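You operate a simulated robot arm through the tools that you are given. There is no shell and no other tool. Be economical: measure what you need, move in short steps, check, and stop when the job is done.

You are at the controls of a simulated two-armed robot. One attempt, no reset.

## Task
Set the blue magazine's wall for the 150 mm board and slide the board into groove 3.
Fine: loosen the wing knob to move the wall and tighten it again before the board goes in.

It is judged by the outcome, as a careful person would: the job done as asked, and still so three seconds after it is handed in. It fails if anything else is knocked over, pushed out of place, dropped, spilled or broken.

## Robot
Two 6-joint arms with two-finger parallel grippers on one trunk, on a base that drives. Base frame: it is fixed to the floor where the robot stands at the start and does not move with it; the origin is under the middle of the robot, x ahead of it, y to its left, z up. Readings come in mm, degrees, newtons and seconds.
The left shoulder is at the start at [60, 187, 1247], the right one opposite. With the tool pointing down near the work surface each hand reaches from about 100 to 560 mm from the robot's upright axis, wherever it stands, measured 20 degrees to its own side. Places, roughly: wing knob of the blue magazine [500, 0, 1000]. Payload 1.57 kg a hand.
Tool frame (each hand has its own): the origin (TCP) lies between the finger pads and is the grasp point; the fingertips stand 30 mm ahead of it; z points along the fingers, y is the line along which they close. The gripper opens to 110 mm. The fingers are 24 mm wide and 12 mm thick; the gripper's body (48 by 112 mm) begins 78 mm behind the TCP.
Orientation is that of the tool frame in the base frame, as a unit quaternion [w, x, y, z]. With the fingers straight down and closing along the base's y, the tool's x points along the base's -x, its y along +y and its z along -z.

## Interface
- The arms move only by the tool servo_tool. It takes "left_rows", "right_rows" or both (then of equal length, played together; a hand with none holds still); each is a list of rows, each a list of 7 numbers: the finger opening in m, from 0 to 0.11, then the shift along the tool's x, y, z in units of 250 mm (1.0 is 250 mm), then the turn, a rotation vector about the tool's x, y, z in units of 90 degrees (1.0 is 90 degrees). In form: [[grip, tx, ty, tz, wx, wy, wz], ...]. A call has 1 to 20 rows; each row is the pose to reach, as a shift and turn from the pose commanded when the call began, along the tool's axes at that moment. A call with a number of a shift or a turn outside -1 to 1 is refused whole. A row lasts 0.2 s, in which the tool goes at most 50 mm and 8.6 degrees; a call with a longer step from one row to the next is refused whole, and so is a gripper value outside its range. Where a pose cannot be reached the arm comes as near as it can. A force on the tool above 90 N (or 10 N above the force at the start of the call, whichever is more), or a blocked arm, ends the call early, and 0.2 s more pass. Each finger travels about 153 mm/s and halts on what it meets, pressing with about 43 N; the grip force reading is that of the motor and also rises with nothing between the fingers. The clock runs only during rows and for 0.2 s after the last one: add rows that repeat a pose to give the fingers time. The reply holds the time, the measured pose of the TCP, the force on the tool along the base axes, the opening and the grip force, in the units named above and with some noise, with the torque about the TCP (base axes, N m) and any sound that the robot's microphone picked up, and new pictures: "pictures" is both (left out), scene, wrist or none (wrist: the cameras of the hands that moved).
- Cameras (640 x 400 px; columns grow to the right, rows downward): "scene" is now at [9.4, -14.3, 1781.2]; the picture's right is [-0.21, -0.98, 0.00], its down [-0.82, 0.17, -0.55] and it looks along [0.54, -0.11, -0.83] (base axes); focal length 279 px, centre (320, 200). "left" rides on the left gripper at [70, -16, -141] in its tool frame; the picture's right is [0.23, 0.97, 0.00], its down [-0.86, 0.20, -0.48] and it looks along [-0.47, 0.11, 0.88] (tool axes); focal length 222 px, centre (320, 200). "right" rides on the right gripper at [70, 16, -141] in its tool frame; the picture's right is [-0.23, 0.97, 0.00], its down [-0.86, -0.20, -0.48] and it looks along [-0.47, -0.11, 0.88] (tool axes); focal length 222 px, centre (320, 200). There is no depth. A picture from a camera that has moved, and an enlarged one, comes with that camera's place and axes in the base frame and with its lens.
- slide_trunk(by): slides the trunk up (or, below 0, down) by that many mm; the arms and the scene camera ride with it, the base frame stays. It gives what a move gives, with no picture.
- drive_base(legs): drives the robot by 1 to 6 legs, each [ahead, left, turn to the left] in mm, mm and degrees, along the robot's own axes; the way and the turn of a leg run together, so that a leg with both is an arc; at most 1500 mm and 180 degrees a leg. The arms and the cameras ride along, it lands a little off, and it stops where it bumps. It gives what a move gives, and a new picture of the scene camera.
- turn_head(pan, tilt): turns the head with the scene camera to pan (to the left, within 86 degrees either way) and tilt (down, from -29 to 69), counted from straight ahead of the robot. It gives what a move gives, and a new picture of the scene camera.
- inspect(camera, box): a new picture of the part [left, top, right, bottom] of that camera's present view, enlarged. No time passes.
- hand_in(): hands the job in; it is judged then, once.

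Work in short steps. Places have to be worked out from the pictures, the camera data and where the tool is seen: move nearer, look again, correct. Check each grasp and each placing, and mend what went wrong. You have 120 turns and 260 pictures in all, those below and enlarged ones among them. Open the grippers and draw the arms clear of the work before you hand the job in, unless the task says otherwise; then end with one line.

The tools are called after "Request:" by a JSON object that holds its "method" and its "body". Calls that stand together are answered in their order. servo_tool: Moves the arms, as the interface text tells. Its arguments: {"type":"object","properties":{"left_rows":{"type":"array","items":{"type":"array","items":{"type":"number"}}},"right_rows":{"type":"array","items":{"type":"array","items":{"type":"number"}}},"pictures":{"type":"string","enum":["both","scene","wrist","none"]}},"required":[]} The other tools are called the same way: slide_trunk (by) slides the trunk up or down; drive_base (legs) drives the base; turn_head (pan, tilt) turns the head that bears the scene camera; inspect (camera, box) takes an enlarged picture of a part of a camera's view; hand_in () hands the job in.

At the start:

```text
clock: 0.0
left_eef_pos: [394.7, 97.7, 1250.6]
left_ee_rot: [-0.001, 0.001, 1.0, 0.0]
left_ft_force: [-0.3, 0.7, -0.5]
left_torque: [0.02, 0.0, -0.01]
left_gripper_width: 109.8
left_grasp_force: 0.1
right_eef_pos: [363.9, -178.9, 1294.8]
right_ee_rot: [0.0, 0.0, 1.0, 0.0]
right_ft_force: [1.3, -0.1, 0.0]
right_torque: [0.0, -0.01, 0.02]
right_gripper_width: 110.0
right_grasp_force: 0.0
trunk travel left (down, up): [-875.0, 115.0]
robot x, y, heading: [-0.2, -3.4, 0.1]
head pan, tilt: [-11.9, 56.6]
```

scene: 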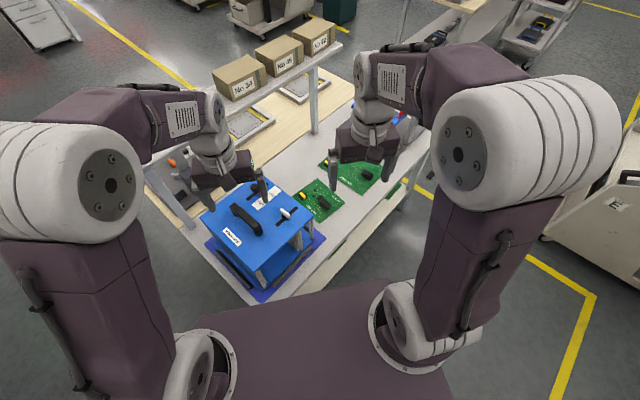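
right: 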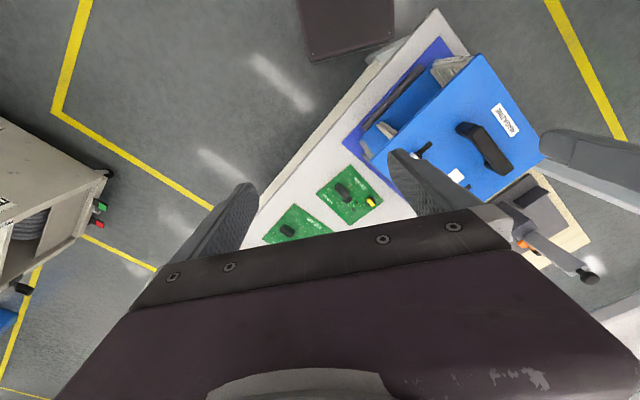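
left: 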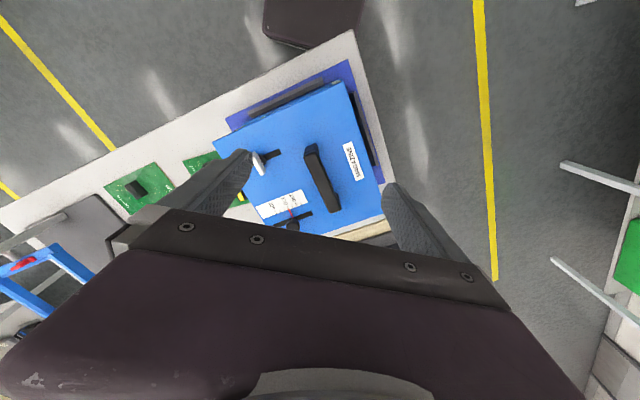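

I start by enlarging the views of the magazine and boards to understand the layout.

Request:
{"method": "inspect", "body": {"camera": "scene", "box": [190, 130, 430, 300]}}

Request:
{"method": "inspect", "body": {"camera": "left", "box": [90, 40, 410, 240]}}

Request:
{"method": "inspect", "body": {"camera": "right", "box": [250, 10, 570, 250]}}

```text
2.35 times, centred on (310, 215) of scene
camera zoom: at [9.4, -14.3, 1781.2], right [-0.21, -0.98, 0.0], down [-0.82, 0.17, -0.55], along [0.54, -0.11, -0.83], focal length 656 px, centre (344, 165)
```

zoom: 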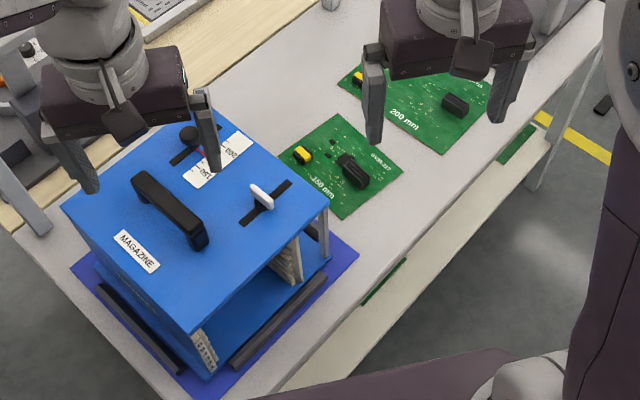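

```text
2.00 times, centred on (250, 140) of left
camera zoom: at [325.5, 81.4, 1392.4], right [-0.23, 0.97, 0.0], down [0.86, 0.2, 0.48], along [0.47, 0.11, -0.88], focal length 444 px, centre (460, 320)
```

zoom: 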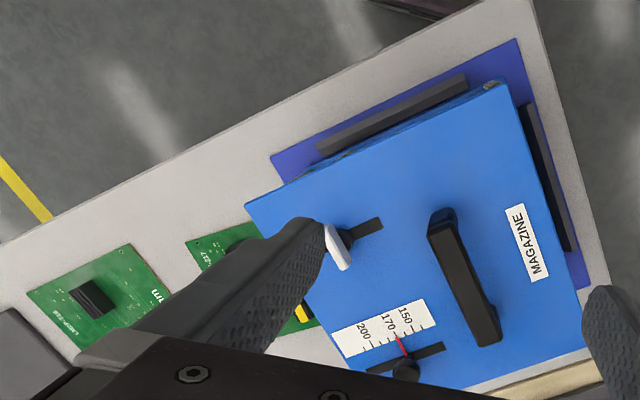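

```text
1.67 times, centred on (410, 130) of right
camera zoom: at [294.4, -163.4, 1436.4], right [0.23, 0.97, 0.0], down [0.86, -0.2, 0.48], along [0.47, -0.11, -0.88], focal length 370 px, centre (170, 317)
```

zoom: 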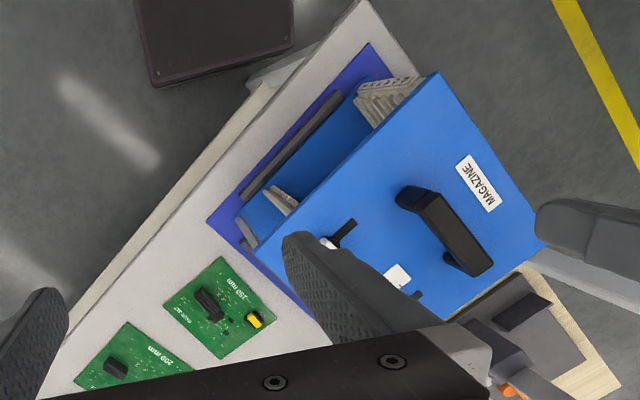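

I move both hands outward so the work is clearly visible.

Request:
{"method": "servo_tool", "body": {"left_rows": [[0.11, 0, 0.2, 0, 0, 0, 0], [0.11, 0.1, 0.38, 0, 0, 0, 0], [0.11, 0.25, 0.5, 0, 0, 0, 0], [0.11, 0.4, 0.6, 0, 0, 0, 0]], "right_rows": [[0.11, 0, -0.2, 0, 0, 0, 0], [0.11, 0.1, -0.38, 0, 0, 0, 0], [0.11, 0.25, -0.5, 0, 0, 0, 0], [0.11, 0.4, -0.5, 0, 0, 0, 0]], "pictures": "both"}}

Request:
{"method": "inspect", "body": {"camera": "scene", "box": [190, 130, 430, 300]}}

```text
refused: row 2 steps farther than a row can; nothing moved
```

```text
2.35 times, centred on (310, 215) of scene
camera zoom: at [9.4, -14.3, 1781.2], right [-0.21, -0.98, 0.0], down [-0.82, 0.17, -0.55], along [0.54, -0.11, -0.83], focal length 656 px, centre (344, 165)
```

zoom: 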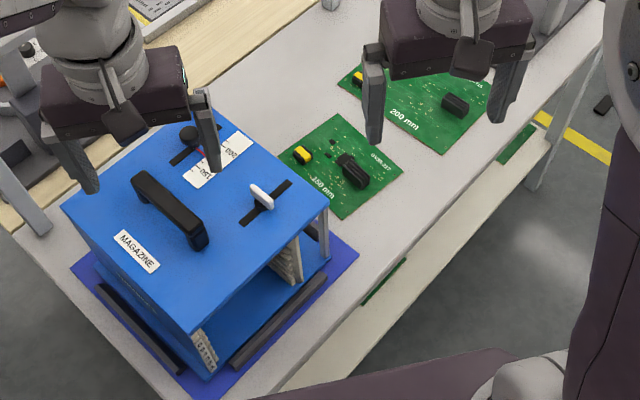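

Same move with smaller steps.

Request:
{"method": "servo_tool", "body": {"left_rows": [[0.11, 0, 0.18, 0, 0, 0, 0], [0.11, 0.08, 0.34, 0, 0, 0, 0], [0.11, 0.2, 0.46, 0, 0, 0, 0], [0.11, 0.3, 0.58, 0, 0, 0, 0]], "right_rows": [[0.11, 0, -0.18, 0, 0, 0, 0], [0.11, 0.08, -0.34, 0, 0, 0, 0], [0.11, 0.2, -0.46, 0, 0, 0, 0], [0.11, 0.3, -0.5, 0, 0, 0, 0]], "pictures": "both"}}

Request:
{"method": "inspect", "body": {"camera": "scene", "box": [190, 130, 430, 300]}}

```text
clock: 1.0
left_eef_pos: [316.7, 243.6, 1248.8]
left_ee_rot: [0.0, 0.0, 1.0, 0.0]
left_ft_force: [-0.4, -0.3, -0.3]
left_torque: [-0.02, 0.01, -0.01]
left_gripper_width: 109.9
left_grasp_force: 0.1
right_eef_pos: [286.0, -304.0, 1295.3]
right_ee_rot: [0.001, 0.0, 1.0, 0.0]
right_ft_force: [-0.8, -0.5, 0.2]
right_torque: [-0.06, -0.03, 0.0]
right_gripper_width: 110.1
right_grasp_force: 0.1
trunk travel left (down, up): [-875.0, 115.0]
robot x, y, heading: [-0.3, 2.2, -0.1]
head pan, tilt: [-11.9, 56.6]
camera scene: at [6.7, -12.8, 1781.2], right [-0.21, -0.98, 0.0], down [-0.82, 0.17, -0.55], along [0.54, -0.11, -0.83], focal length 279 px, centre (320, 200)
camera right: at [216.6, -287.8, 1436.4], right [0.23, 0.97, 0.0], down [0.85, -0.2, 0.48], along [0.47, -0.11, -0.88], focal length 222 px, centre (320, 200)
camera left: at [247.5, 227.1, 1392.0], right [-0.23, 0.97, 0.0], down [0.85, 0.2, 0.48], along [0.47, 0.11, -0.88], focal length 222 px, centre (320, 200)
```

scene: 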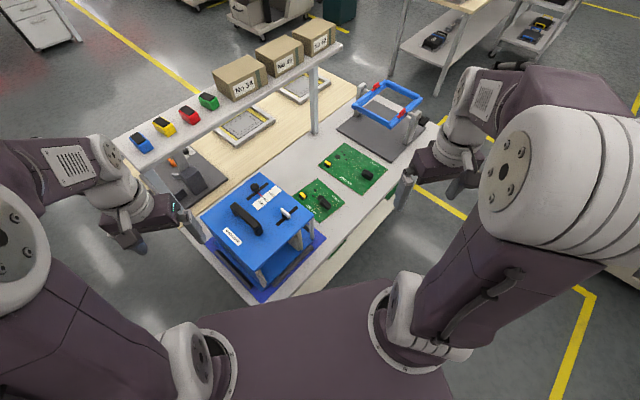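
right: 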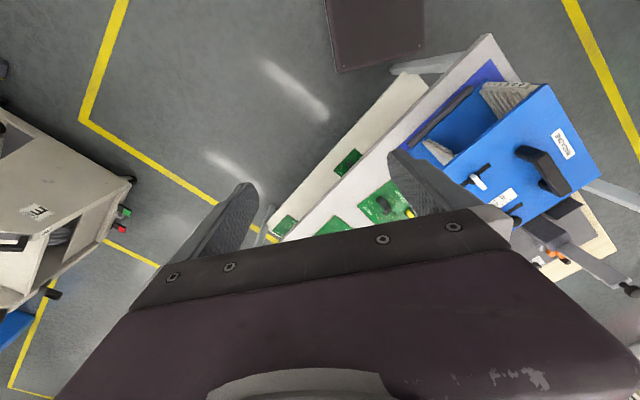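
left: 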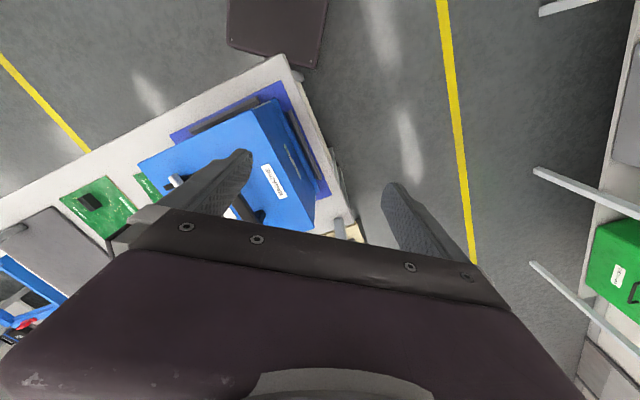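

```text
2.35 times, centred on (310, 215) of scene
camera zoom: at [6.7, -12.8, 1781.2], right [-0.21, -0.98, 0.0], down [-0.82, 0.17, -0.55], along [0.54, -0.11, -0.83], focal length 656 px, centre (344, 165)
```

zoom: 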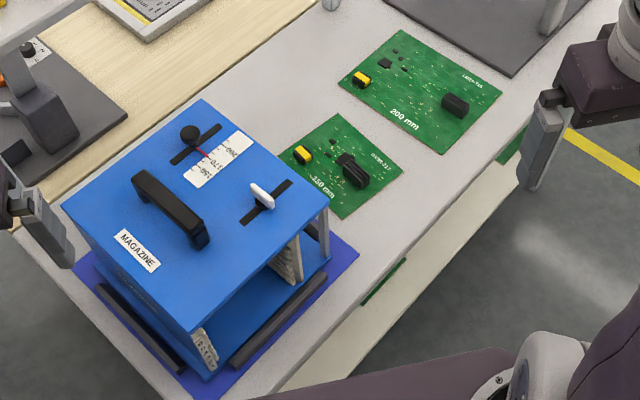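

Closer views of the scale, the grooves and the 150 mm board.

Request:
{"method": "inspect", "body": {"camera": "scene", "box": [240, 170, 320, 220]}}

Request:
{"method": "inspect", "body": {"camera": "scene", "box": [240, 220, 336, 280]}}

Request:
{"method": "inspect", "body": {"camera": "scene", "box": [285, 165, 365, 215]}}

Request:
{"method": "inspect", "body": {"camera": "right", "box": [400, 60, 580, 200]}}

```text
8.00 times, centred on (280, 195) of scene
camera zoom: at [6.7, -12.8, 1781.2], right [-0.21, -0.98, 0.0], down [-0.82, 0.17, -0.55], along [0.54, -0.11, -0.83], focal length 2231 px, centre (640, 240)
```

zoom: 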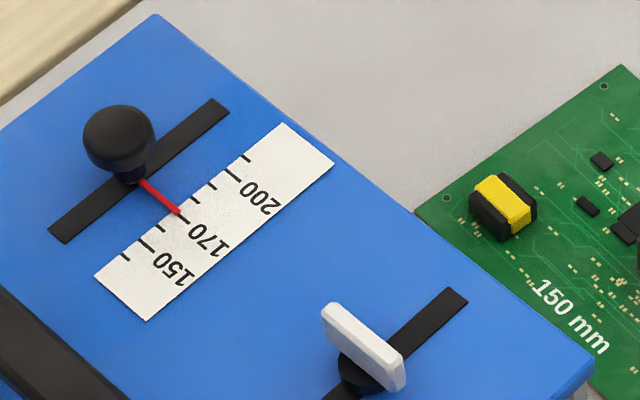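

```text
6.67 times, centred on (288, 250) of scene
camera zoom: at [6.7, -12.8, 1781.2], right [-0.21, -0.98, 0.0], down [-0.82, 0.17, -0.55], along [0.54, -0.11, -0.83], focal length 1859 px, centre (533, -133)
```

zoom: 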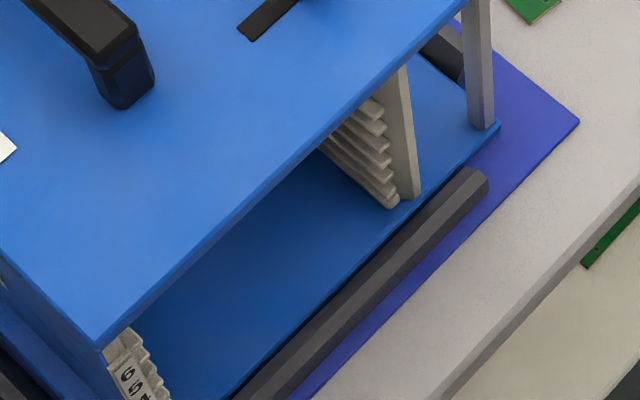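

```text
8.00 times, centred on (325, 190) of scene
camera zoom: at [6.7, -12.8, 1781.2], right [-0.21, -0.98, 0.0], down [-0.82, 0.17, -0.55], along [0.54, -0.11, -0.83], focal length 2231 px, centre (280, 280)
```

zoom: 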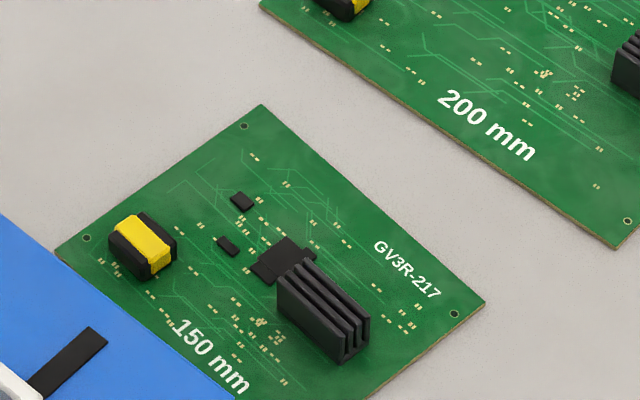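

```text
2.86 times, centred on (490, 130) of right
camera zoom: at [216.6, -287.8, 1436.4], right [0.23, 0.97, 0.0], down [0.85, -0.2, 0.48], along [0.47, -0.11, -0.88], focal length 635 px, centre (-166, 400)
```

zoom: 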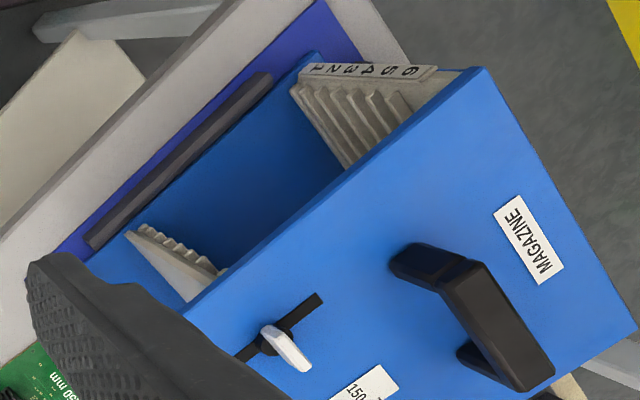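

The magazine's slot runs along about (0.59,-0.81), the opening faces about (-0.81,-0.59), and the knob's wing is at about (487, 1, 994), running at about 29°. Grooves are numbered 1 (bottom) to 6. I bring the left hand above the knob with its jaws across the wing and look again.

Request:
{"method": "servo_tool", "body": {"left_rows": [[0.11, -0.085, -0.12, 0.075, 0, 0, -0.04], [0.11, -0.17, -0.24, 0.15, 0, 0, -0.08], [0.11, -0.255, -0.36, 0.225, 0, 0, -0.12], [0.11, -0.34, -0.48, 0.3, 0, 0, -0.16], [0.11, -0.425, -0.6, 0.375, 0, 0, -0.2], [0.11, -0.51, -0.72, 0.45, 0, 0, -0.24], [0.11, -0.595, -0.84, 0.525, 0, 0, -0.28], [0.11, -0.68, -0.97, 0.6, 0, 0, -0.322], [0.11, -0.68, -0.97, 0.6, 0, 0, -0.322]], "pictures": "both"}}

Request:
{"method": "inspect", "body": {"camera": "left", "box": [200, 80, 440, 230]}}

```text
clock: 3.0
left_eef_pos: [490.5, 0.1, 1100.0]
left_ee_rot: [0.001, -0.25, 0.968, 0.001]
left_ft_force: [-0.8, 0.1, 0.1]
left_torque: [-0.03, 0.0, -0.02]
left_gripper_width: 109.7
left_grasp_force: 0.1
right_eef_pos: [288.0, -304.7, 1295.4]
right_ee_rot: [0.0, 0.0, 1.0, 0.0]
right_ft_force: [0.3, -0.4, -0.5]
right_torque: [-0.02, -0.01, -0.04]
right_gripper_width: 110.1
right_grasp_force: 0.0
trunk travel left (down, up): [-875.0, 115.0]
robot x, y, heading: [-0.3, 0.9, 0.1]
head pan, tilt: [-11.9, 56.6]
camera scene: at [8.8, -13.7, 1781.2], right [-0.21, -0.98, 0.0], down [-0.82, 0.17, -0.55], along [0.54, -0.11, -0.83], focal length 279 px, centre (320, 200)
camera left: at [438.1, -47.6, 1242.6], right [-0.67, 0.74, 0.0], down [0.65, 0.59, 0.48], along [0.35, 0.32, -0.88], focal length 222 px, centre (320, 200)
```

scene: 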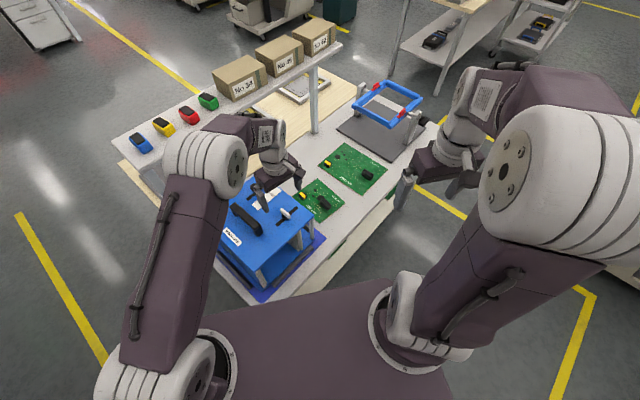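
left: 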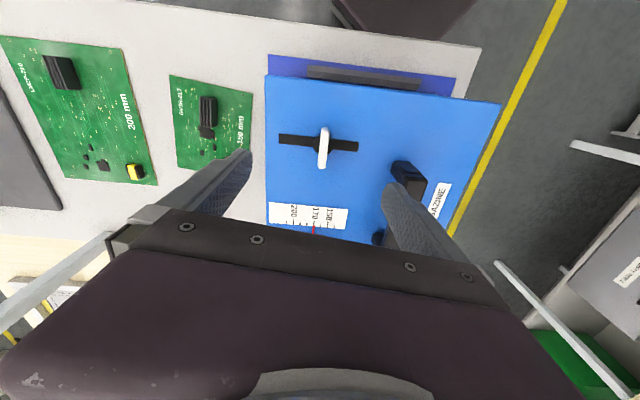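

```text
2.67 times, centred on (320, 155) of left
camera zoom: at [438.1, -47.6, 1242.6], right [-0.67, 0.74, 0.0], down [0.65, 0.59, 0.48], along [0.35, 0.32, -0.88], focal length 592 px, centre (320, 320)
```

zoom: 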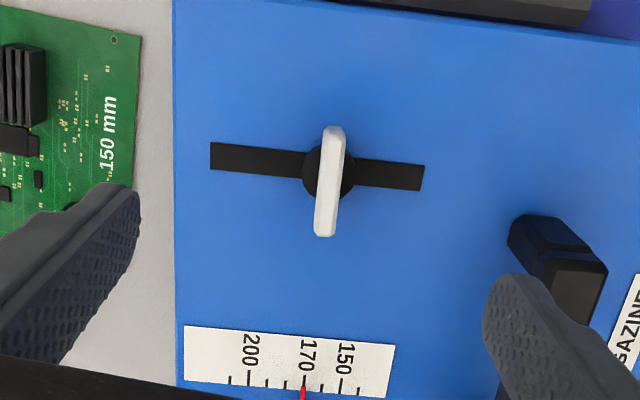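

The knob is now well seen: its wing is perpendicular to the slot (about 36°), centred near (485.5, 1.5), and the pointer reads 170. I rotate 7° more and descend with the jaws half open around the wing.

Request:
{"method": "servo_tool", "body": {"left_rows": [[0.06, 0.015, 0.015, 0.05, 0, 0, -0.04], [0.05, 0.015, 0.015, 0.12, 0, 0, -0.08], [0.05, 0.015, 0.015, 0.2, 0, 0, -0.08], [0.05, 0.015, 0.015, 0.26, 0, 0, -0.08], [0.05, 0.015, 0.015, 0.3, 0, 0, -0.08], [0.05, 0.015, 0.015, 0.32, 0, 0, -0.08]], "pictures": "wrist"}}

Request:
{"method": "inspect", "body": {"camera": "left", "box": [240, 100, 400, 250]}}

Request:
{"method": "inspect", "body": {"camera": "scene", "box": [230, 170, 330, 240]}}

```text
clock: 4.4
left_eef_pos: [486.1, 2.7, 1020.7]
left_ee_rot: [0.0, -0.311, 0.95, 0.001]
left_ft_force: [-0.2, -0.1, -0.4]
left_torque: [0.0, -0.03, -0.01]
left_gripper_width: 50.3
left_grasp_force: 0.0
right_eef_pos: [288.2, -305.4, 1295.5]
right_ee_rot: [0.0, 0.0, 1.0, 0.0]
right_ft_force: [0.1, -0.7, 0.0]
right_torque: [0.03, -0.01, 0.0]
right_gripper_width: 110.1
right_grasp_force: 0.0
trunk travel left (down, up): [-875.0, 115.0]
robot x, y, heading: [-0.9, 1.2, -0.1]
head pan, tilt: [-11.9, 56.6]
camera left: at [438.8, -52.2, 1162.8], right [-0.76, 0.65, 0.0], down [0.57, 0.67, 0.48], along [0.31, 0.36, -0.88], focal length 222 px, centre (320, 200)
```

left: 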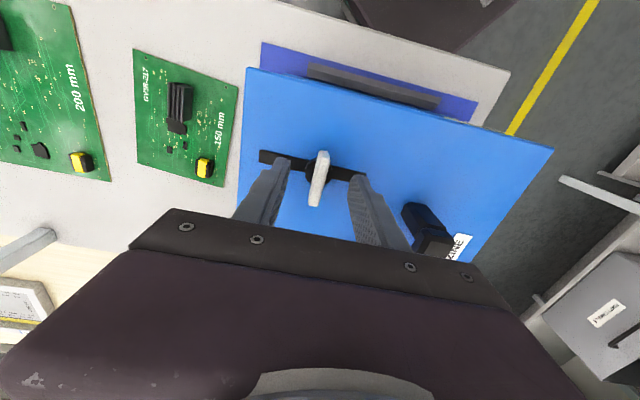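

```text
2.67 times, centred on (320, 175) of left
camera zoom: at [438.8, -52.2, 1162.8], right [-0.76, 0.65, 0.0], down [0.57, 0.67, 0.48], along [0.31, 0.36, -0.88], focal length 592 px, centre (320, 267)
```

zoom: 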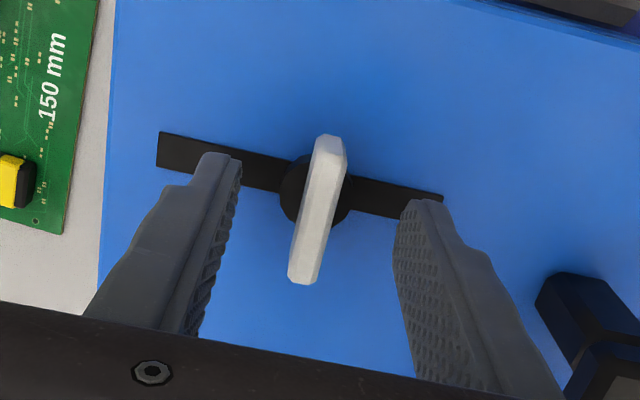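

```text
5.71 times, centred on (280, 205) of scene
camera zoom: at [9.4, -14.1, 1781.2], right [-0.21, -0.98, 0.0], down [-0.82, 0.17, -0.55], along [0.54, -0.11, -0.83], focal length 1593 px, centre (549, 171)
```

zoom: 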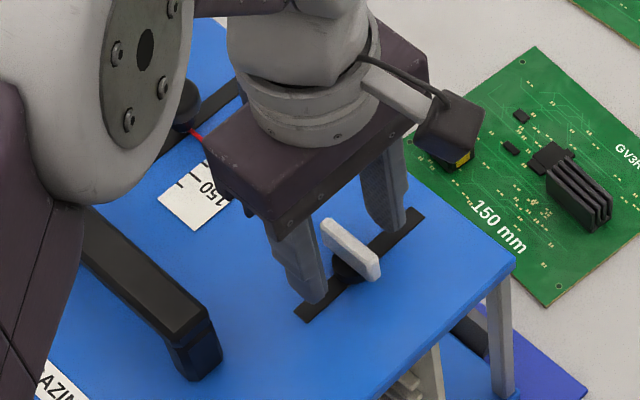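

The fingers straddle the wing. I descend 5 mm more and close gently on it.

Request:
{"method": "servo_tool", "body": {"left_rows": [[0.05, 0, -0.004, 0.01, 0, 0, -0.015], [0.05, 0, -0.004, 0.02, 0, 0, -0.015], [0.02, 0, -0.004, 0.02, 0, 0, -0.015], [0.0, 0, -0.004, 0.02, 0, 0, -0.015], [0.0, 0, -0.004, 0.02, 0, 0, -0.015]], "pictures": "wrist"}}

Request:
{"method": "inspect", "body": {"camera": "scene", "box": [240, 170, 320, 240]}}

```text
clock: 5.6
left_eef_pos: [484.1, 0.6, 1015.4]
left_ee_rot: [0.0, -0.321, 0.947, 0.0]
left_ft_force: [0.0, 0.3, 0.2]
left_torque: [0.04, -0.12, 0.04]
left_gripper_width: 23.3
left_grasp_force: 35.6
right_eef_pos: [289.0, -304.0, 1294.2]
right_ee_rot: [0.0, 0.0, 1.0, 0.0]
right_ft_force: [0.1, 0.0, 0.5]
right_torque: [-0.02, -0.01, -0.01]
right_gripper_width: 110.1
right_grasp_force: 0.1
trunk travel left (down, up): [-875.0, 115.0]
robot x, y, heading: [2.0, 1.2, 0.0]
head pan, tilt: [-11.9, 56.6]
camera left: at [440.4, -54.3, 1157.6], right [-0.77, 0.63, 0.0], down [0.56, 0.68, 0.48], along [0.3, 0.37, -0.88], focal length 222 px, centre (320, 200)
```

left: 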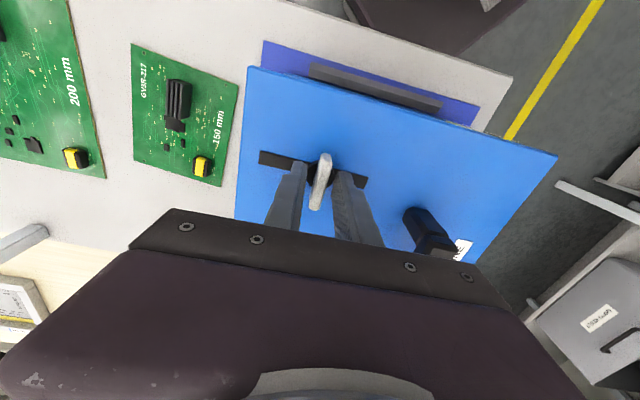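

```text
5.71 times, centred on (280, 205) of scene
camera zoom: at [9.5, -14.4, 1781.1], right [-0.21, -0.98, 0.0], down [-0.82, 0.17, -0.55], along [0.54, -0.11, -0.83], focal length 1593 px, centre (549, 171)
```

zoom: 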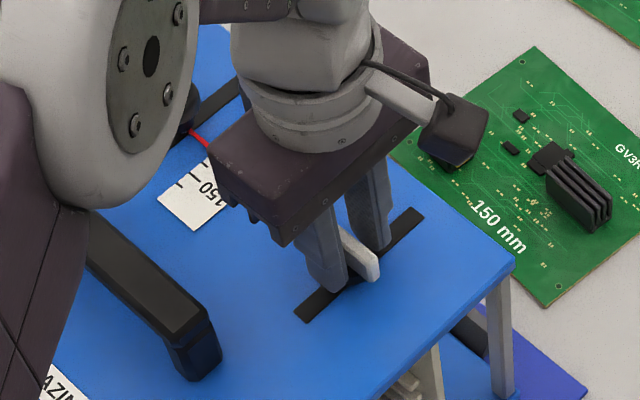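

It halted at 23 mm, so the tips are on the round hub under the wing. I reopen slightly, raise 8 mm, and close on the wing itself.

Request:
{"method": "servo_tool", "body": {"left_rows": [[0.04, 0, 0, 0, 0, 0, 0], [0.04, 0, 0, -0.032, 0, 0, 0], [0.02, 0, 0, -0.032, 0, 0, 0], [0.0, 0, 0, -0.032, 0, 0, 0], [0.0, 0, 0, -0.032, 0, 0, 0]], "pictures": "wrist"}}

```text
clock: 6.8
left_eef_pos: [484.7, 0.1, 1023.6]
left_ee_rot: [0.0, -0.321, 0.947, 0.001]
left_ft_force: [-0.5, 0.0, 0.7]
left_torque: [-0.02, -0.04, -0.03]
left_gripper_width: 8.4
left_grasp_force: 27.4
right_eef_pos: [289.5, -306.1, 1294.6]
right_ee_rot: [0.0, 0.0, 1.0, -0.001]
right_ft_force: [0.1, 0.2, 0.3]
right_torque: [0.0, -0.02, 0.01]
right_gripper_width: 110.0
right_grasp_force: 0.1
trunk travel left (down, up): [-875.0, 115.0]
robot x, y, heading: [1.7, 1.2, 0.1]
head pan, tilt: [-11.9, 56.6]
camera left: at [440.1, -54.3, 1165.7], right [-0.77, 0.63, 0.0], down [0.56, 0.68, 0.48], along [0.3, 0.37, -0.88], focal length 222 px, centre (320, 200)
```

left: 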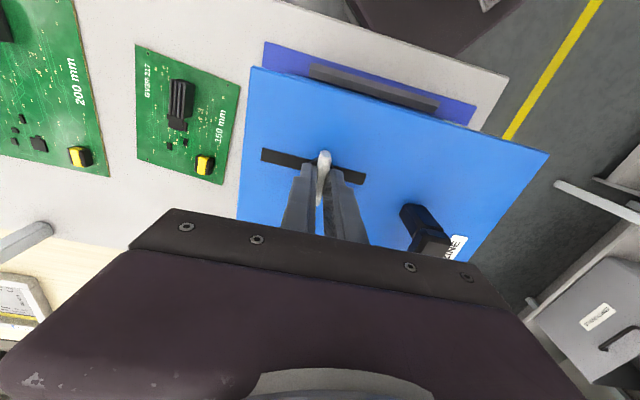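

The wing is gripped (8.4 mm). I turn it 45° counter-clockwise to loosen, watching torque.

Request:
{"method": "servo_tool", "body": {"left_rows": [[0.0, 0, 0, 0, 0, 0, -0.083], [0.0, 0, 0, 0, 0, 0, -0.167], [0.0, 0, 0, 0, 0, 0, -0.25], [0.0, 0, 0, 0, 0, 0, -0.333], [0.0, 0, 0, 0, 0, 0, -0.417], [0.0, 0, 0, 0, 0, 0, -0.5]], "pictures": "wrist"}}

```text
clock: 8.2
left_eef_pos: [484.9, 0.8, 1023.2]
left_ee_rot: [0.001, -0.661, 0.751, -0.001]
left_ft_force: [0.5, 1.1, 6.9]
left_torque: [0.47, -0.07, 0.02]
left_gripper_width: 8.7
left_grasp_force: 27.5
right_eef_pos: [288.3, -304.7, 1294.5]
right_ee_rot: [0.0, 0.0, 1.0, 0.0]
right_ft_force: [-0.3, 0.2, -0.3]
right_torque: [-0.02, 0.02, -0.01]
right_gripper_width: 110.1
right_grasp_force: 0.0
trunk travel left (down, up): [-875.0, 115.0]
robot x, y, heading: [-1.1, 1.3, -0.2]
head pan, tilt: [-11.9, 56.6]
camera left: at [492.5, -70.1, 1165.8], right [-0.99, -0.1, 0.0], down [-0.09, 0.87, 0.48], along [-0.05, 0.48, -0.88], focal length 222 px, centre (320, 200)
```

left: 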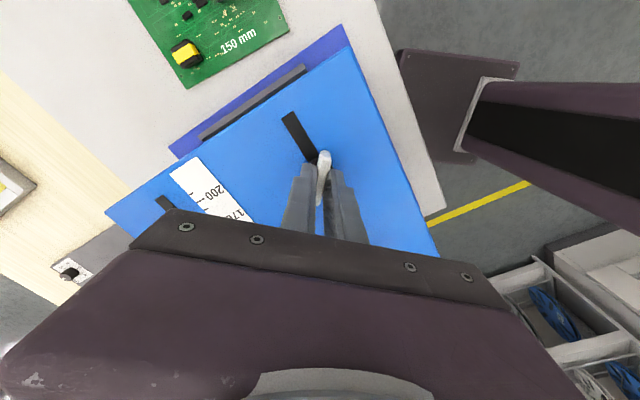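

The wing turned with the tool and now pushes up 7 N, so the thread is unscrewing. I turn another 45°, rising slightly to follow it.

Request:
{"method": "servo_tool", "body": {"left_rows": [[0.0, 0, 0, -0.002, 0, 0, -0.083], [0.0, 0, 0, -0.003, 0, 0, -0.167], [0.0, 0, 0, -0.004, 0, 0, -0.25], [0.0, 0, 0, -0.005, 0, 0, -0.333], [0.0, 0, 0, -0.006, 0, 0, -0.417], [0.0, 0, 0, -0.006, 0, 0, -0.5]], "pictures": "wrist"}}

Request:
{"method": "inspect", "body": {"camera": "scene", "box": [220, 170, 340, 270]}}

```text
clock: 9.6
left_eef_pos: [485.8, 0.6, 1022.6]
left_ee_rot: [0.0, 0.897, -0.442, -0.001]
left_ft_force: [1.0, -0.9, 0.6]
left_torque: [0.42, 0.03, -0.71]
left_gripper_width: 8.7
left_grasp_force: 27.2
right_eef_pos: [289.3, -304.7, 1294.7]
right_ee_rot: [-0.001, 0.0, 1.0, 0.0]
right_ft_force: [0.7, 0.6, 0.5]
right_torque: [-0.01, 0.02, 0.05]
right_gripper_width: 110.0
right_grasp_force: 0.0
trunk travel left (down, up): [-875.0, 115.0]
robot x, y, heading: [-0.5, -1.1, -0.2]
head pan, tilt: [-11.9, 56.6]
camera left: at [542.7, -44.8, 1165.7], right [-0.63, -0.77, 0.0], down [-0.68, 0.56, 0.48], along [-0.37, 0.3, -0.88], focal length 222 px, centre (320, 200)
```

left: 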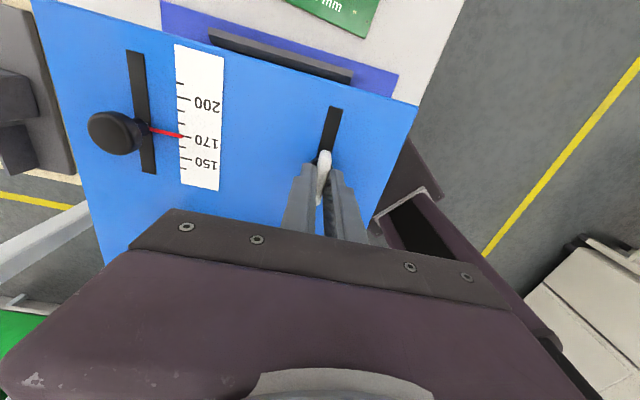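

```text
4.00 times, centred on (280, 220) of scene
camera zoom: at [11.8, -14.6, 1781.0], right [-0.21, -0.98, 0.0], down [-0.82, 0.17, -0.55], along [0.54, -0.11, -0.84], focal length 1115 px, centre (480, 120)
```

zoom: 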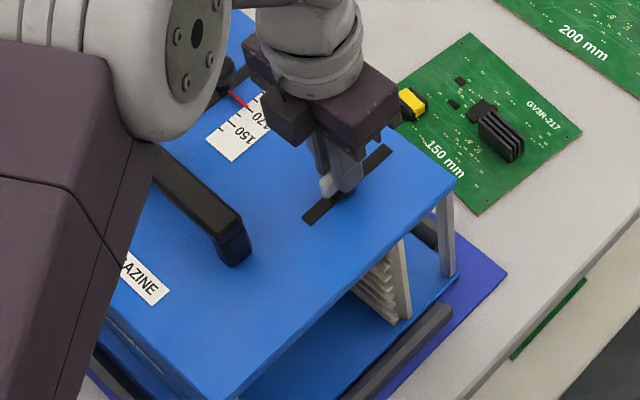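

The torque of 0.7 N·m suggests the end of loosening after 90°. The tool's x axis now lies along the slot and the scale is in view, so I slide the knob 20 mm towards 150.

Request:
{"method": "servo_tool", "body": {"left_rows": [[0.0, -0.01, 0, 0, 0, 0, 0.01], [0.0, -0.025, 0, 0, 0, 0, 0.02], [0.0, -0.04, 0, 0, 0, 0, 0.02], [0.0, -0.055, 0, 0, 0, 0, 0.02], [0.0, -0.07, 0, 0, 0, 0, 0.02], [0.0, -0.08, 0, 0, 0, 0, 0.02], [0.0, -0.08, 0, 0, 0, 0, 0.02]], "pictures": "wrist"}}

Request:
{"method": "inspect", "body": {"camera": "left", "box": [80, 20, 240, 220]}}

```text
clock: 11.2
left_eef_pos: [472.2, 18.3, 1023.6]
left_ee_rot: [0.0, 0.89, -0.456, -0.001]
left_ft_force: [1.1, 3.2, 0.7]
left_torque: [0.73, 0.49, 0.03]
left_gripper_width: 9.0
left_grasp_force: 27.9
right_eef_pos: [290.1, -304.5, 1293.9]
right_ee_rot: [-0.001, 0.0, 1.0, 0.0]
right_ft_force: [0.4, -0.4, 0.0]
right_torque: [-0.03, 0.01, 0.05]
right_gripper_width: 110.0
right_grasp_force: 0.1
trunk travel left (down, up): [-875.0, 115.0]
robot x, y, heading: [2.4, -1.1, -0.2]
head pan, tilt: [-11.9, 56.6]
camera left: at [527.8, -28.9, 1165.9], right [-0.66, -0.75, 0.0], down [-0.66, 0.58, 0.48], along [-0.36, 0.32, -0.88], focal length 222 px, centre (320, 200)
```

left: 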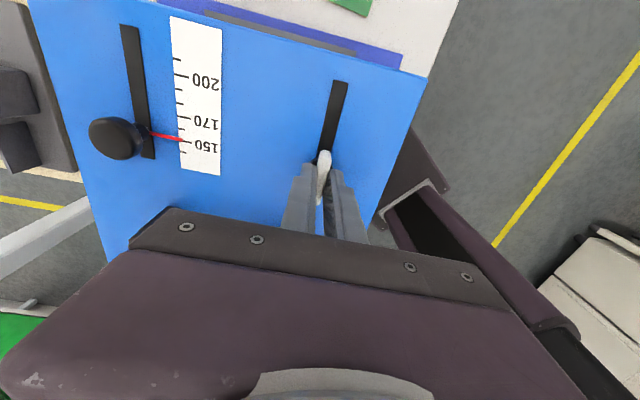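

```text
2.00 times, centred on (160, 120) of left
camera zoom: at [527.8, -28.9, 1165.9], right [-0.66, -0.75, 0.0], down [-0.66, 0.58, 0.48], along [-0.36, 0.32, -0.88], focal length 444 px, centre (640, 360)
```

zoom: 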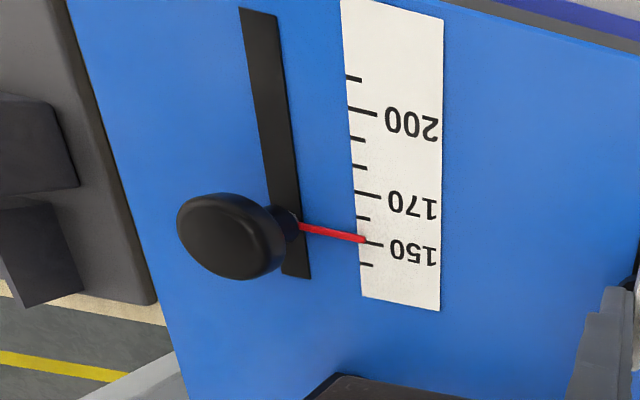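

Almost there. I zoom in on the pointer tip.

Request:
{"method": "inspect", "body": {"camera": "left", "box": [150, 105, 230, 165]}}

```text
6.67 times, centred on (190, 135) of left
camera zoom: at [527.8, -28.9, 1165.9], right [-0.66, -0.75, 0.0], down [-0.66, 0.58, 0.48], along [-0.36, 0.32, -0.88], focal length 1481 px, centre (1187, 633)
```

zoom: 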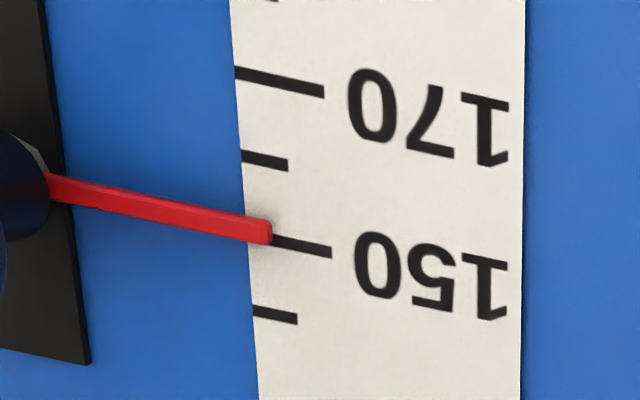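

The pointer is about 1 mm short of 150. I nudge 1.2 mm more and inspect.

Request:
{"method": "servo_tool", "body": {"left_rows": [[0.0, -0.003, 0, 0, 0, 0, 0], [0.0, -0.005, 0, 0, 0, 0, 0], [0.0, -0.005, 0, 0, 0, 0, 0]], "pictures": "none"}}

Request:
{"method": "inspect", "body": {"camera": "left", "box": [150, 105, 230, 165]}}

Request:
{"method": "inspect", "body": {"camera": "scene", "box": [250, 175, 290, 205]}}

```text
clock: 12.0
left_eef_pos: [473.6, 17.7, 1024.0]
left_ee_rot: [0.001, 0.89, -0.457, 0.0]
left_ft_force: [0.3, 1.4, -0.5]
left_torque: [0.13, 0.06, -0.03]
left_gripper_width: 8.7
left_grasp_force: 27.0
right_eef_pos: [289.4, -304.7, 1294.6]
right_ee_rot: [0.0, 0.0, 1.0, 0.001]
right_ft_force: [-1.0, -0.1, -0.2]
right_torque: [-0.01, -0.02, 0.02]
right_gripper_width: 110.2
right_grasp_force: 0.1
trunk travel left (down, up): [-875.0, 115.0]
robot x, y, heading: [0.9, -1.0, 0.1]
head pan, tilt: [-11.9, 56.6]
```

```text
6.67 times, centred on (190, 135) of left
camera zoom: at [528.0, -29.0, 1166.3], right [-0.66, -0.75, 0.0], down [-0.66, 0.58, 0.48], along [-0.36, 0.31, -0.88], focal length 1481 px, centre (1187, 633)
```

zoom: 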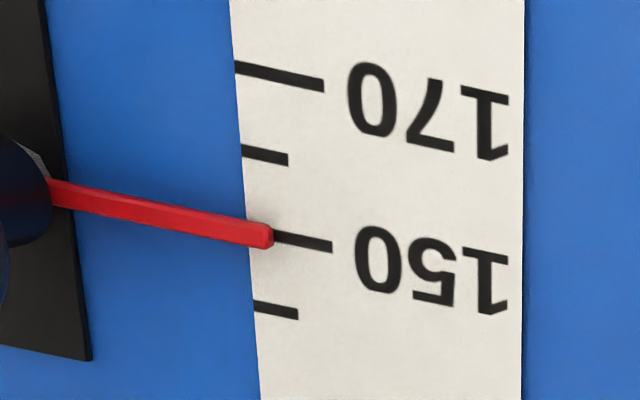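

```text
13.33 times, centred on (270, 190) of scene
camera zoom: at [11.6, -13.7, 1781.1], right [-0.21, -0.98, 0.0], down [-0.82, 0.17, -0.55], along [0.54, -0.11, -0.84], focal length 3718 px, centre (987, 333)
```

zoom: 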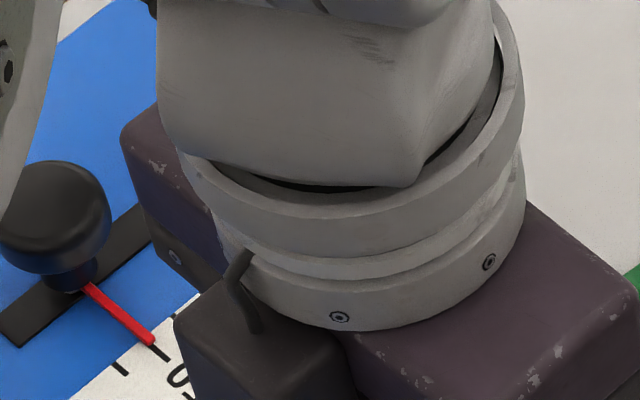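

The pointer is on 150 in both views. Now I turn the knob back clockwise about 84° and read the torque.

Request:
{"method": "servo_tool", "body": {"left_rows": [[0.0, 0, 0, 0, 0, 0, 0.085], [0.0, 0, 0, 0, 0, 0, 0.17], [0.0, 0, 0, 0, 0, 0, 0.255], [0.0, 0, 0, 0, 0, 0, 0.34], [0.0, 0, 0, 0, 0, 0, 0.425], [0.0, 0, 0, 0.001, 0, 0, 0.51], [0.0, 0, 0, 0.001, 0, 0, 0.595], [0.0, 0, 0, 0.002, 0, 0, 0.68], [0.0, 0, 0, 0.002, 0, 0, 0.765], [0.0, 0, 0, 0.003, 0, 0, 0.85], [0.0, 0, 0, 0.003, 0, 0, 0.93]], "pictures": "wrist"}}

```text
clock: 14.4
left_eef_pos: [472.9, 17.9, 1023.8]
left_ee_rot: [0.0, -0.358, 0.934, 0.0]
left_ft_force: [0.1, 0.0, 0.4]
left_torque: [0.42, -0.53, 0.01]
left_gripper_width: 8.7
left_grasp_force: 27.3
right_eef_pos: [289.3, -304.2, 1295.5]
right_ee_rot: [0.0, 0.0, 1.0, -0.001]
right_ft_force: [0.1, -0.4, 0.1]
right_torque: [-0.02, -0.03, -0.01]
right_gripper_width: 110.0
right_grasp_force: 0.0
trunk travel left (down, up): [-875.0, 115.0]
robot x, y, heading: [-1.9, 0.6, 0.2]
head pan, tilt: [-11.9, 56.6]
camera left: at [432.4, -41.0, 1166.0], right [-0.82, 0.57, 0.0], down [0.5, 0.72, 0.48], along [0.27, 0.39, -0.88], focal length 222 px, centre (320, 200)
```

left: 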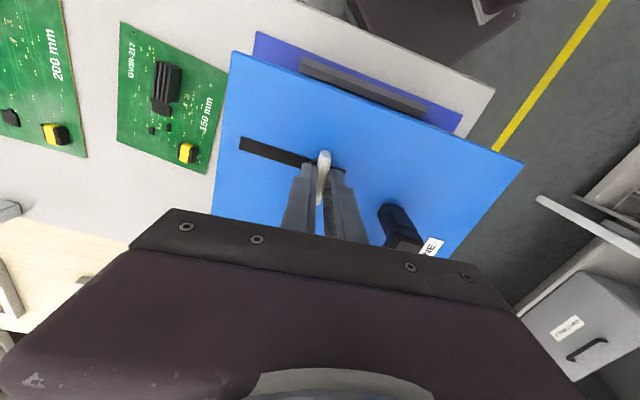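

At 42° there is no torque yet; I continue clockwise in small steps until it resists.

Request:
{"method": "servo_tool", "body": {"left_rows": [[0.0, 0, 0, 0, 0, 0, 0.03], [0.0, 0, 0, 0, 0, 0, 0.06], [0.0, 0, 0, 0, 0, 0, 0.09]], "pictures": "none"}}

```text
clock: 15.2
left_eef_pos: [472.0, 16.8, 1022.8]
left_ee_rot: [0.0, -0.292, 0.956, -0.001]
left_ft_force: [-0.1, 0.2, 0.3]
left_torque: [-0.14, 0.16, 0.7]
left_gripper_width: 9.2
left_grasp_force: 27.0
right_eef_pos: [289.9, -304.6, 1295.4]
right_ee_rot: [-0.001, -0.001, 1.0, 0.0]
right_ft_force: [0.6, 0.4, -0.1]
right_torque: [-0.02, 0.01, 0.04]
right_gripper_width: 110.0
right_grasp_force: 0.1
trunk travel left (down, up): [-875.0, 115.0]
robot x, y, heading: [4.0, -1.8, -0.2]
head pan, tilt: [-11.9, 56.6]
```

Torque is up to 0.7 N·m at 34°. I turn a bit more to confirm it is firmly tight.

Request:
{"method": "servo_tool", "body": {"left_rows": [[0.0, 0, 0, 0, 0, 0, 0.03], [0.0, 0, 0, 0, 0, 0, 0.06], [0.0, 0, 0, 0, 0, 0, 0.06]], "pictures": "wrist"}}

```text
clock: 16.0
left_eef_pos: [471.5, 16.8, 1023.4]
left_ee_rot: [0.001, -0.246, 0.969, 0.0]
left_ft_force: [0.8, -0.5, -0.1]
left_torque: [-0.15, 0.18, 0.78]
left_gripper_width: 11.1
left_grasp_force: 29.1
right_eef_pos: [289.6, -304.6, 1295.6]
right_ee_rot: [0.0, 0.001, 1.0, 0.0]
right_ft_force: [0.3, -0.4, -0.3]
right_torque: [-0.02, 0.0, 0.01]
right_gripper_width: 109.9
right_grasp_force: 0.0
trunk travel left (down, up): [-875.0, 115.0]
robot x, y, heading: [1.4, -2.2, -0.1]
head pan, tilt: [-11.9, 56.6]
camera left: at [419.4, -30.0, 1166.1], right [-0.66, 0.75, 0.0], down [0.66, 0.58, 0.48], along [0.36, 0.32, -0.88], focal length 222 px, centre (320, 200)
```

left: 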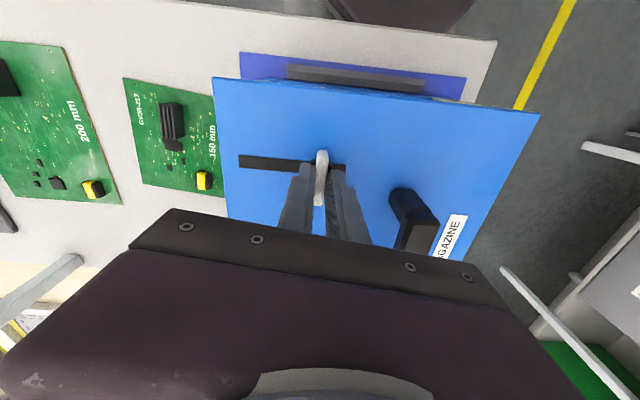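

The wing no longer follows the fingers (opening grows), so it is tight. I release, rise and check the pointer.

Request:
{"method": "servo_tool", "body": {"left_rows": [[0.03, 0, 0, 0, 0, 0, -0.05], [0.05, 0, 0, 0, 0, 0, -0.08], [0.05, 0, 0, -0.1, 0, 0, -0.08], [0.05, 0, 0, -0.25, 0, 0, -0.08], [0.05, 0.04, 0, -0.4, 0, 0, -0.08], [0.05, 0.1, 0, -0.5, 0, 0, -0.08]], "pictures": "both"}}

Request:
{"method": "inspect", "body": {"camera": "left", "box": [220, 60, 460, 240]}}

```text
clock: 17.4
left_eef_pos: [448.3, 6.5, 1149.3]
left_ee_rot: [0.001, -0.307, 0.952, 0.0]
left_ft_force: [0.9, -0.8, -0.1]
left_torque: [-0.03, 0.02, 0.02]
left_gripper_width: 50.2
left_grasp_force: 0.0
right_eef_pos: [287.7, -305.1, 1295.7]
right_ee_rot: [0.0, 0.0, 1.0, 0.001]
right_ft_force: [-0.9, -0.4, -0.1]
right_torque: [0.02, 0.0, 0.02]
right_gripper_width: 109.8
right_grasp_force: 0.1
trunk travel left (down, up): [-875.0, 115.0]
robot x, y, heading: [-2.2, -2.8, -0.1]
head pan, tilt: [-11.9, 56.6]
camera scene: at [7.9, -14.7, 1781.1], right [-0.21, -0.98, 0.0], down [-0.82, 0.17, -0.55], along [0.54, -0.11, -0.83], focal length 279 px, centre (320, 200)
camera left: at [402.3, -47.5, 1291.9], right [-0.75, 0.66, 0.0], down [0.58, 0.66, 0.48], along [0.32, 0.36, -0.88], focal length 222 px, centre (320, 200)
```

scene: 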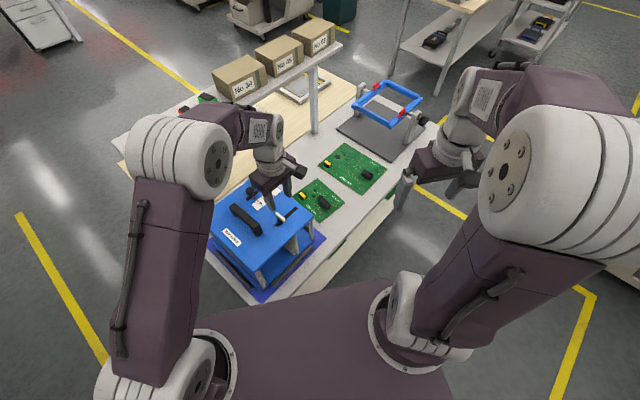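
left: 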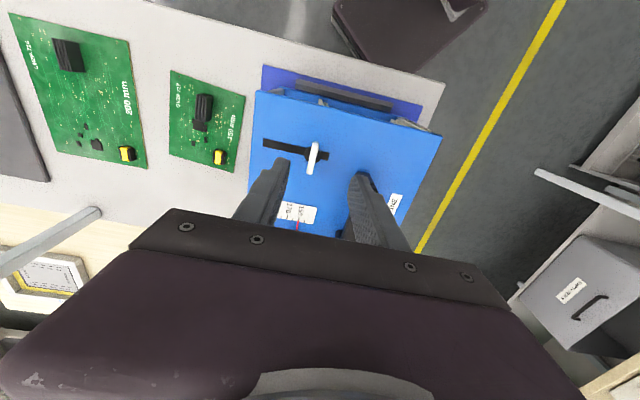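

```text
2.22 times, centred on (340, 150) of left
camera zoom: at [402.3, -47.5, 1291.9], right [-0.75, 0.66, 0.0], down [0.58, 0.66, 0.48], along [0.32, 0.36, -0.88], focal length 494 px, centre (276, 311)
```

zoom: 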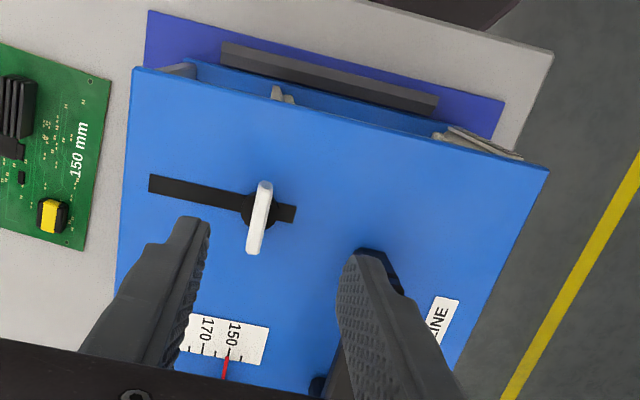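

The pointer stays on 150 and the wing is back in its tight position. The table is at about z 780; the board (150 × ~175 mm) lies around (655, -143), with a heatsink near (613, -163) that I can grip. That is out of reach, so I raise the left arm and drive along the table edge, then turn to face the magazine.

Request:
{"method": "servo_tool", "body": {"left_rows": [[0.05, 0.05, 0, -0.12, 0, 0, 0], [0.05, 0.12, 0, -0.24, 0, 0, 0], [0.05, 0.22, 0, -0.34, 0, 0, 0], [0.05, 0.35, 0.05, -0.4, 0, 0, 0]], "pictures": "none"}}

Request:
{"method": "drive_base", "body": {"legs": [[115, -164, 0]]}}

```text
clock: 18.4
left_eef_pos: [368.2, -35.4, 1249.0]
left_ee_rot: [0.001, -0.307, 0.952, 0.0]
left_ft_force: [0.2, -0.9, 0.2]
left_torque: [-0.02, -0.02, -0.04]
left_gripper_width: 50.0
left_grasp_force: 0.0
right_eef_pos: [287.0, -304.5, 1295.8]
right_ee_rot: [0.0, 0.0, 1.0, 0.0]
right_ft_force: [-0.3, 0.2, -0.2]
right_torque: [0.01, 0.01, 0.03]
right_gripper_width: 110.2
right_grasp_force: 0.1
trunk travel left (down, up): [-875.0, 115.0]
robot x, y, heading: [-2.4, -1.0, -0.2]
head pan, tilt: [-11.9, 56.6]
```

```text
clock: 20.0
left_eef_pos: [462.1, -190.9, 1251.7]
left_ee_rot: [0.004, -0.316, 0.949, -0.004]
left_ft_force: [-1.5, -0.3, 0.0]
left_torque: [-0.02, -0.09, -0.03]
left_gripper_width: 50.3
left_grasp_force: 0.0
right_eef_pos: [385.7, -462.3, 1298.6]
right_ee_rot: [0.004, -0.01, 1.0, -0.002]
right_ft_force: [-0.8, 0.8, -0.3]
right_torque: [-0.03, -0.1, 0.01]
right_gripper_width: 110.0
right_grasp_force: 0.1
trunk travel left (down, up): [-875.0, 115.0]
robot x, y, heading: [99.7, -169.7, 1.2]
head pan, tilt: [-11.9, 56.6]
camera scene: at [97.4, -174.8, 1781.3], right [-0.19, -0.98, 0.0], down [-0.82, 0.16, -0.56], along [0.55, -0.11, -0.83], focal length 279 px, centre (320, 200)
```

scene: 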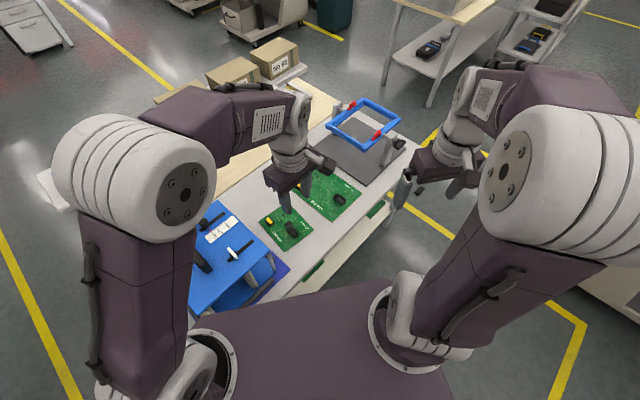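

It landed a little off but in a suitable place. Now turn left to face the table squarely, and aim the head at the work.

Request:
{"method": "drive_base", "body": {"legs": [[0, 0, 34.5]]}}

Request:
{"method": "turn_head", "body": {"pan": 0, "tilt": 58}}

```text
clock: 22.1
left_eef_pos: [423.5, 18.3, 1248.2]
left_ee_rot: [0.0, -0.582, 0.813, 0.001]
left_ft_force: [0.4, 0.1, 0.1]
left_torque: [0.02, 0.01, 0.01]
left_gripper_width: 49.9
left_grasp_force: 0.1
right_eef_pos: [511.7, -248.2, 1293.8]
right_ee_rot: [0.001, -0.304, 0.953, 0.0]
right_ft_force: [-0.1, -0.8, -0.2]
right_torque: [-0.02, 0.02, 0.0]
right_gripper_width: 110.0
right_grasp_force: 0.0
trunk travel left (down, up): [-875.0, 115.0]
robot x, y, heading: [96.8, -168.6, 35.5]
head pan, tilt: [-11.9, 56.6]
camera scene: at [116.7, -174.5, 1781.2], right [0.4, -0.92, 0.0], down [-0.77, -0.33, -0.55], along [0.5, 0.22, -0.83], focal length 279 px, centre (320, 200)
```

scene: 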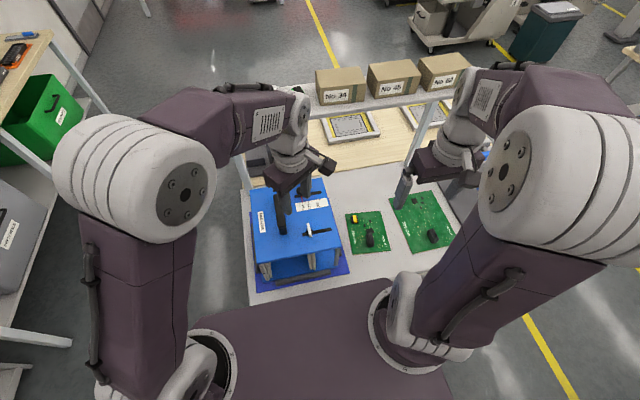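

```text
clock: 22.8
left_eef_pos: [423.6, 18.4, 1247.1]
left_ee_rot: [0.0, -0.582, 0.813, 0.0]
left_ft_force: [-0.2, 0.4, -0.7]
left_torque: [-0.04, -0.01, 0.02]
left_gripper_width: 50.3
left_grasp_force: 0.2
right_eef_pos: [512.2, -249.1, 1293.6]
right_ee_rot: [-0.001, -0.305, 0.952, 0.0]
right_ft_force: [0.5, 0.1, -0.1]
right_torque: [-0.03, 0.02, -0.01]
right_gripper_width: 110.1
right_grasp_force: 0.0
trunk travel left (down, up): [-875.0, 115.0]
robot x, y, heading: [100.4, -168.2, 35.6]
head pan, tilt: [0.0, 58.0]
camera scene: at [108.5, -162.2, 1779.5], right [0.58, -0.81, 0.0], down [-0.69, -0.49, -0.53], along [0.43, 0.31, -0.85], focal length 279 px, centre (320, 200)
```

scene: 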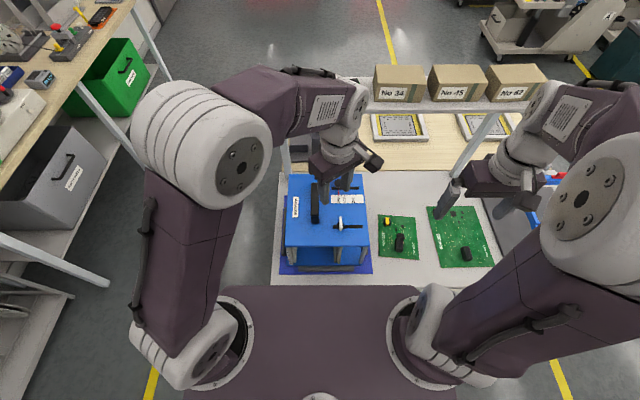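

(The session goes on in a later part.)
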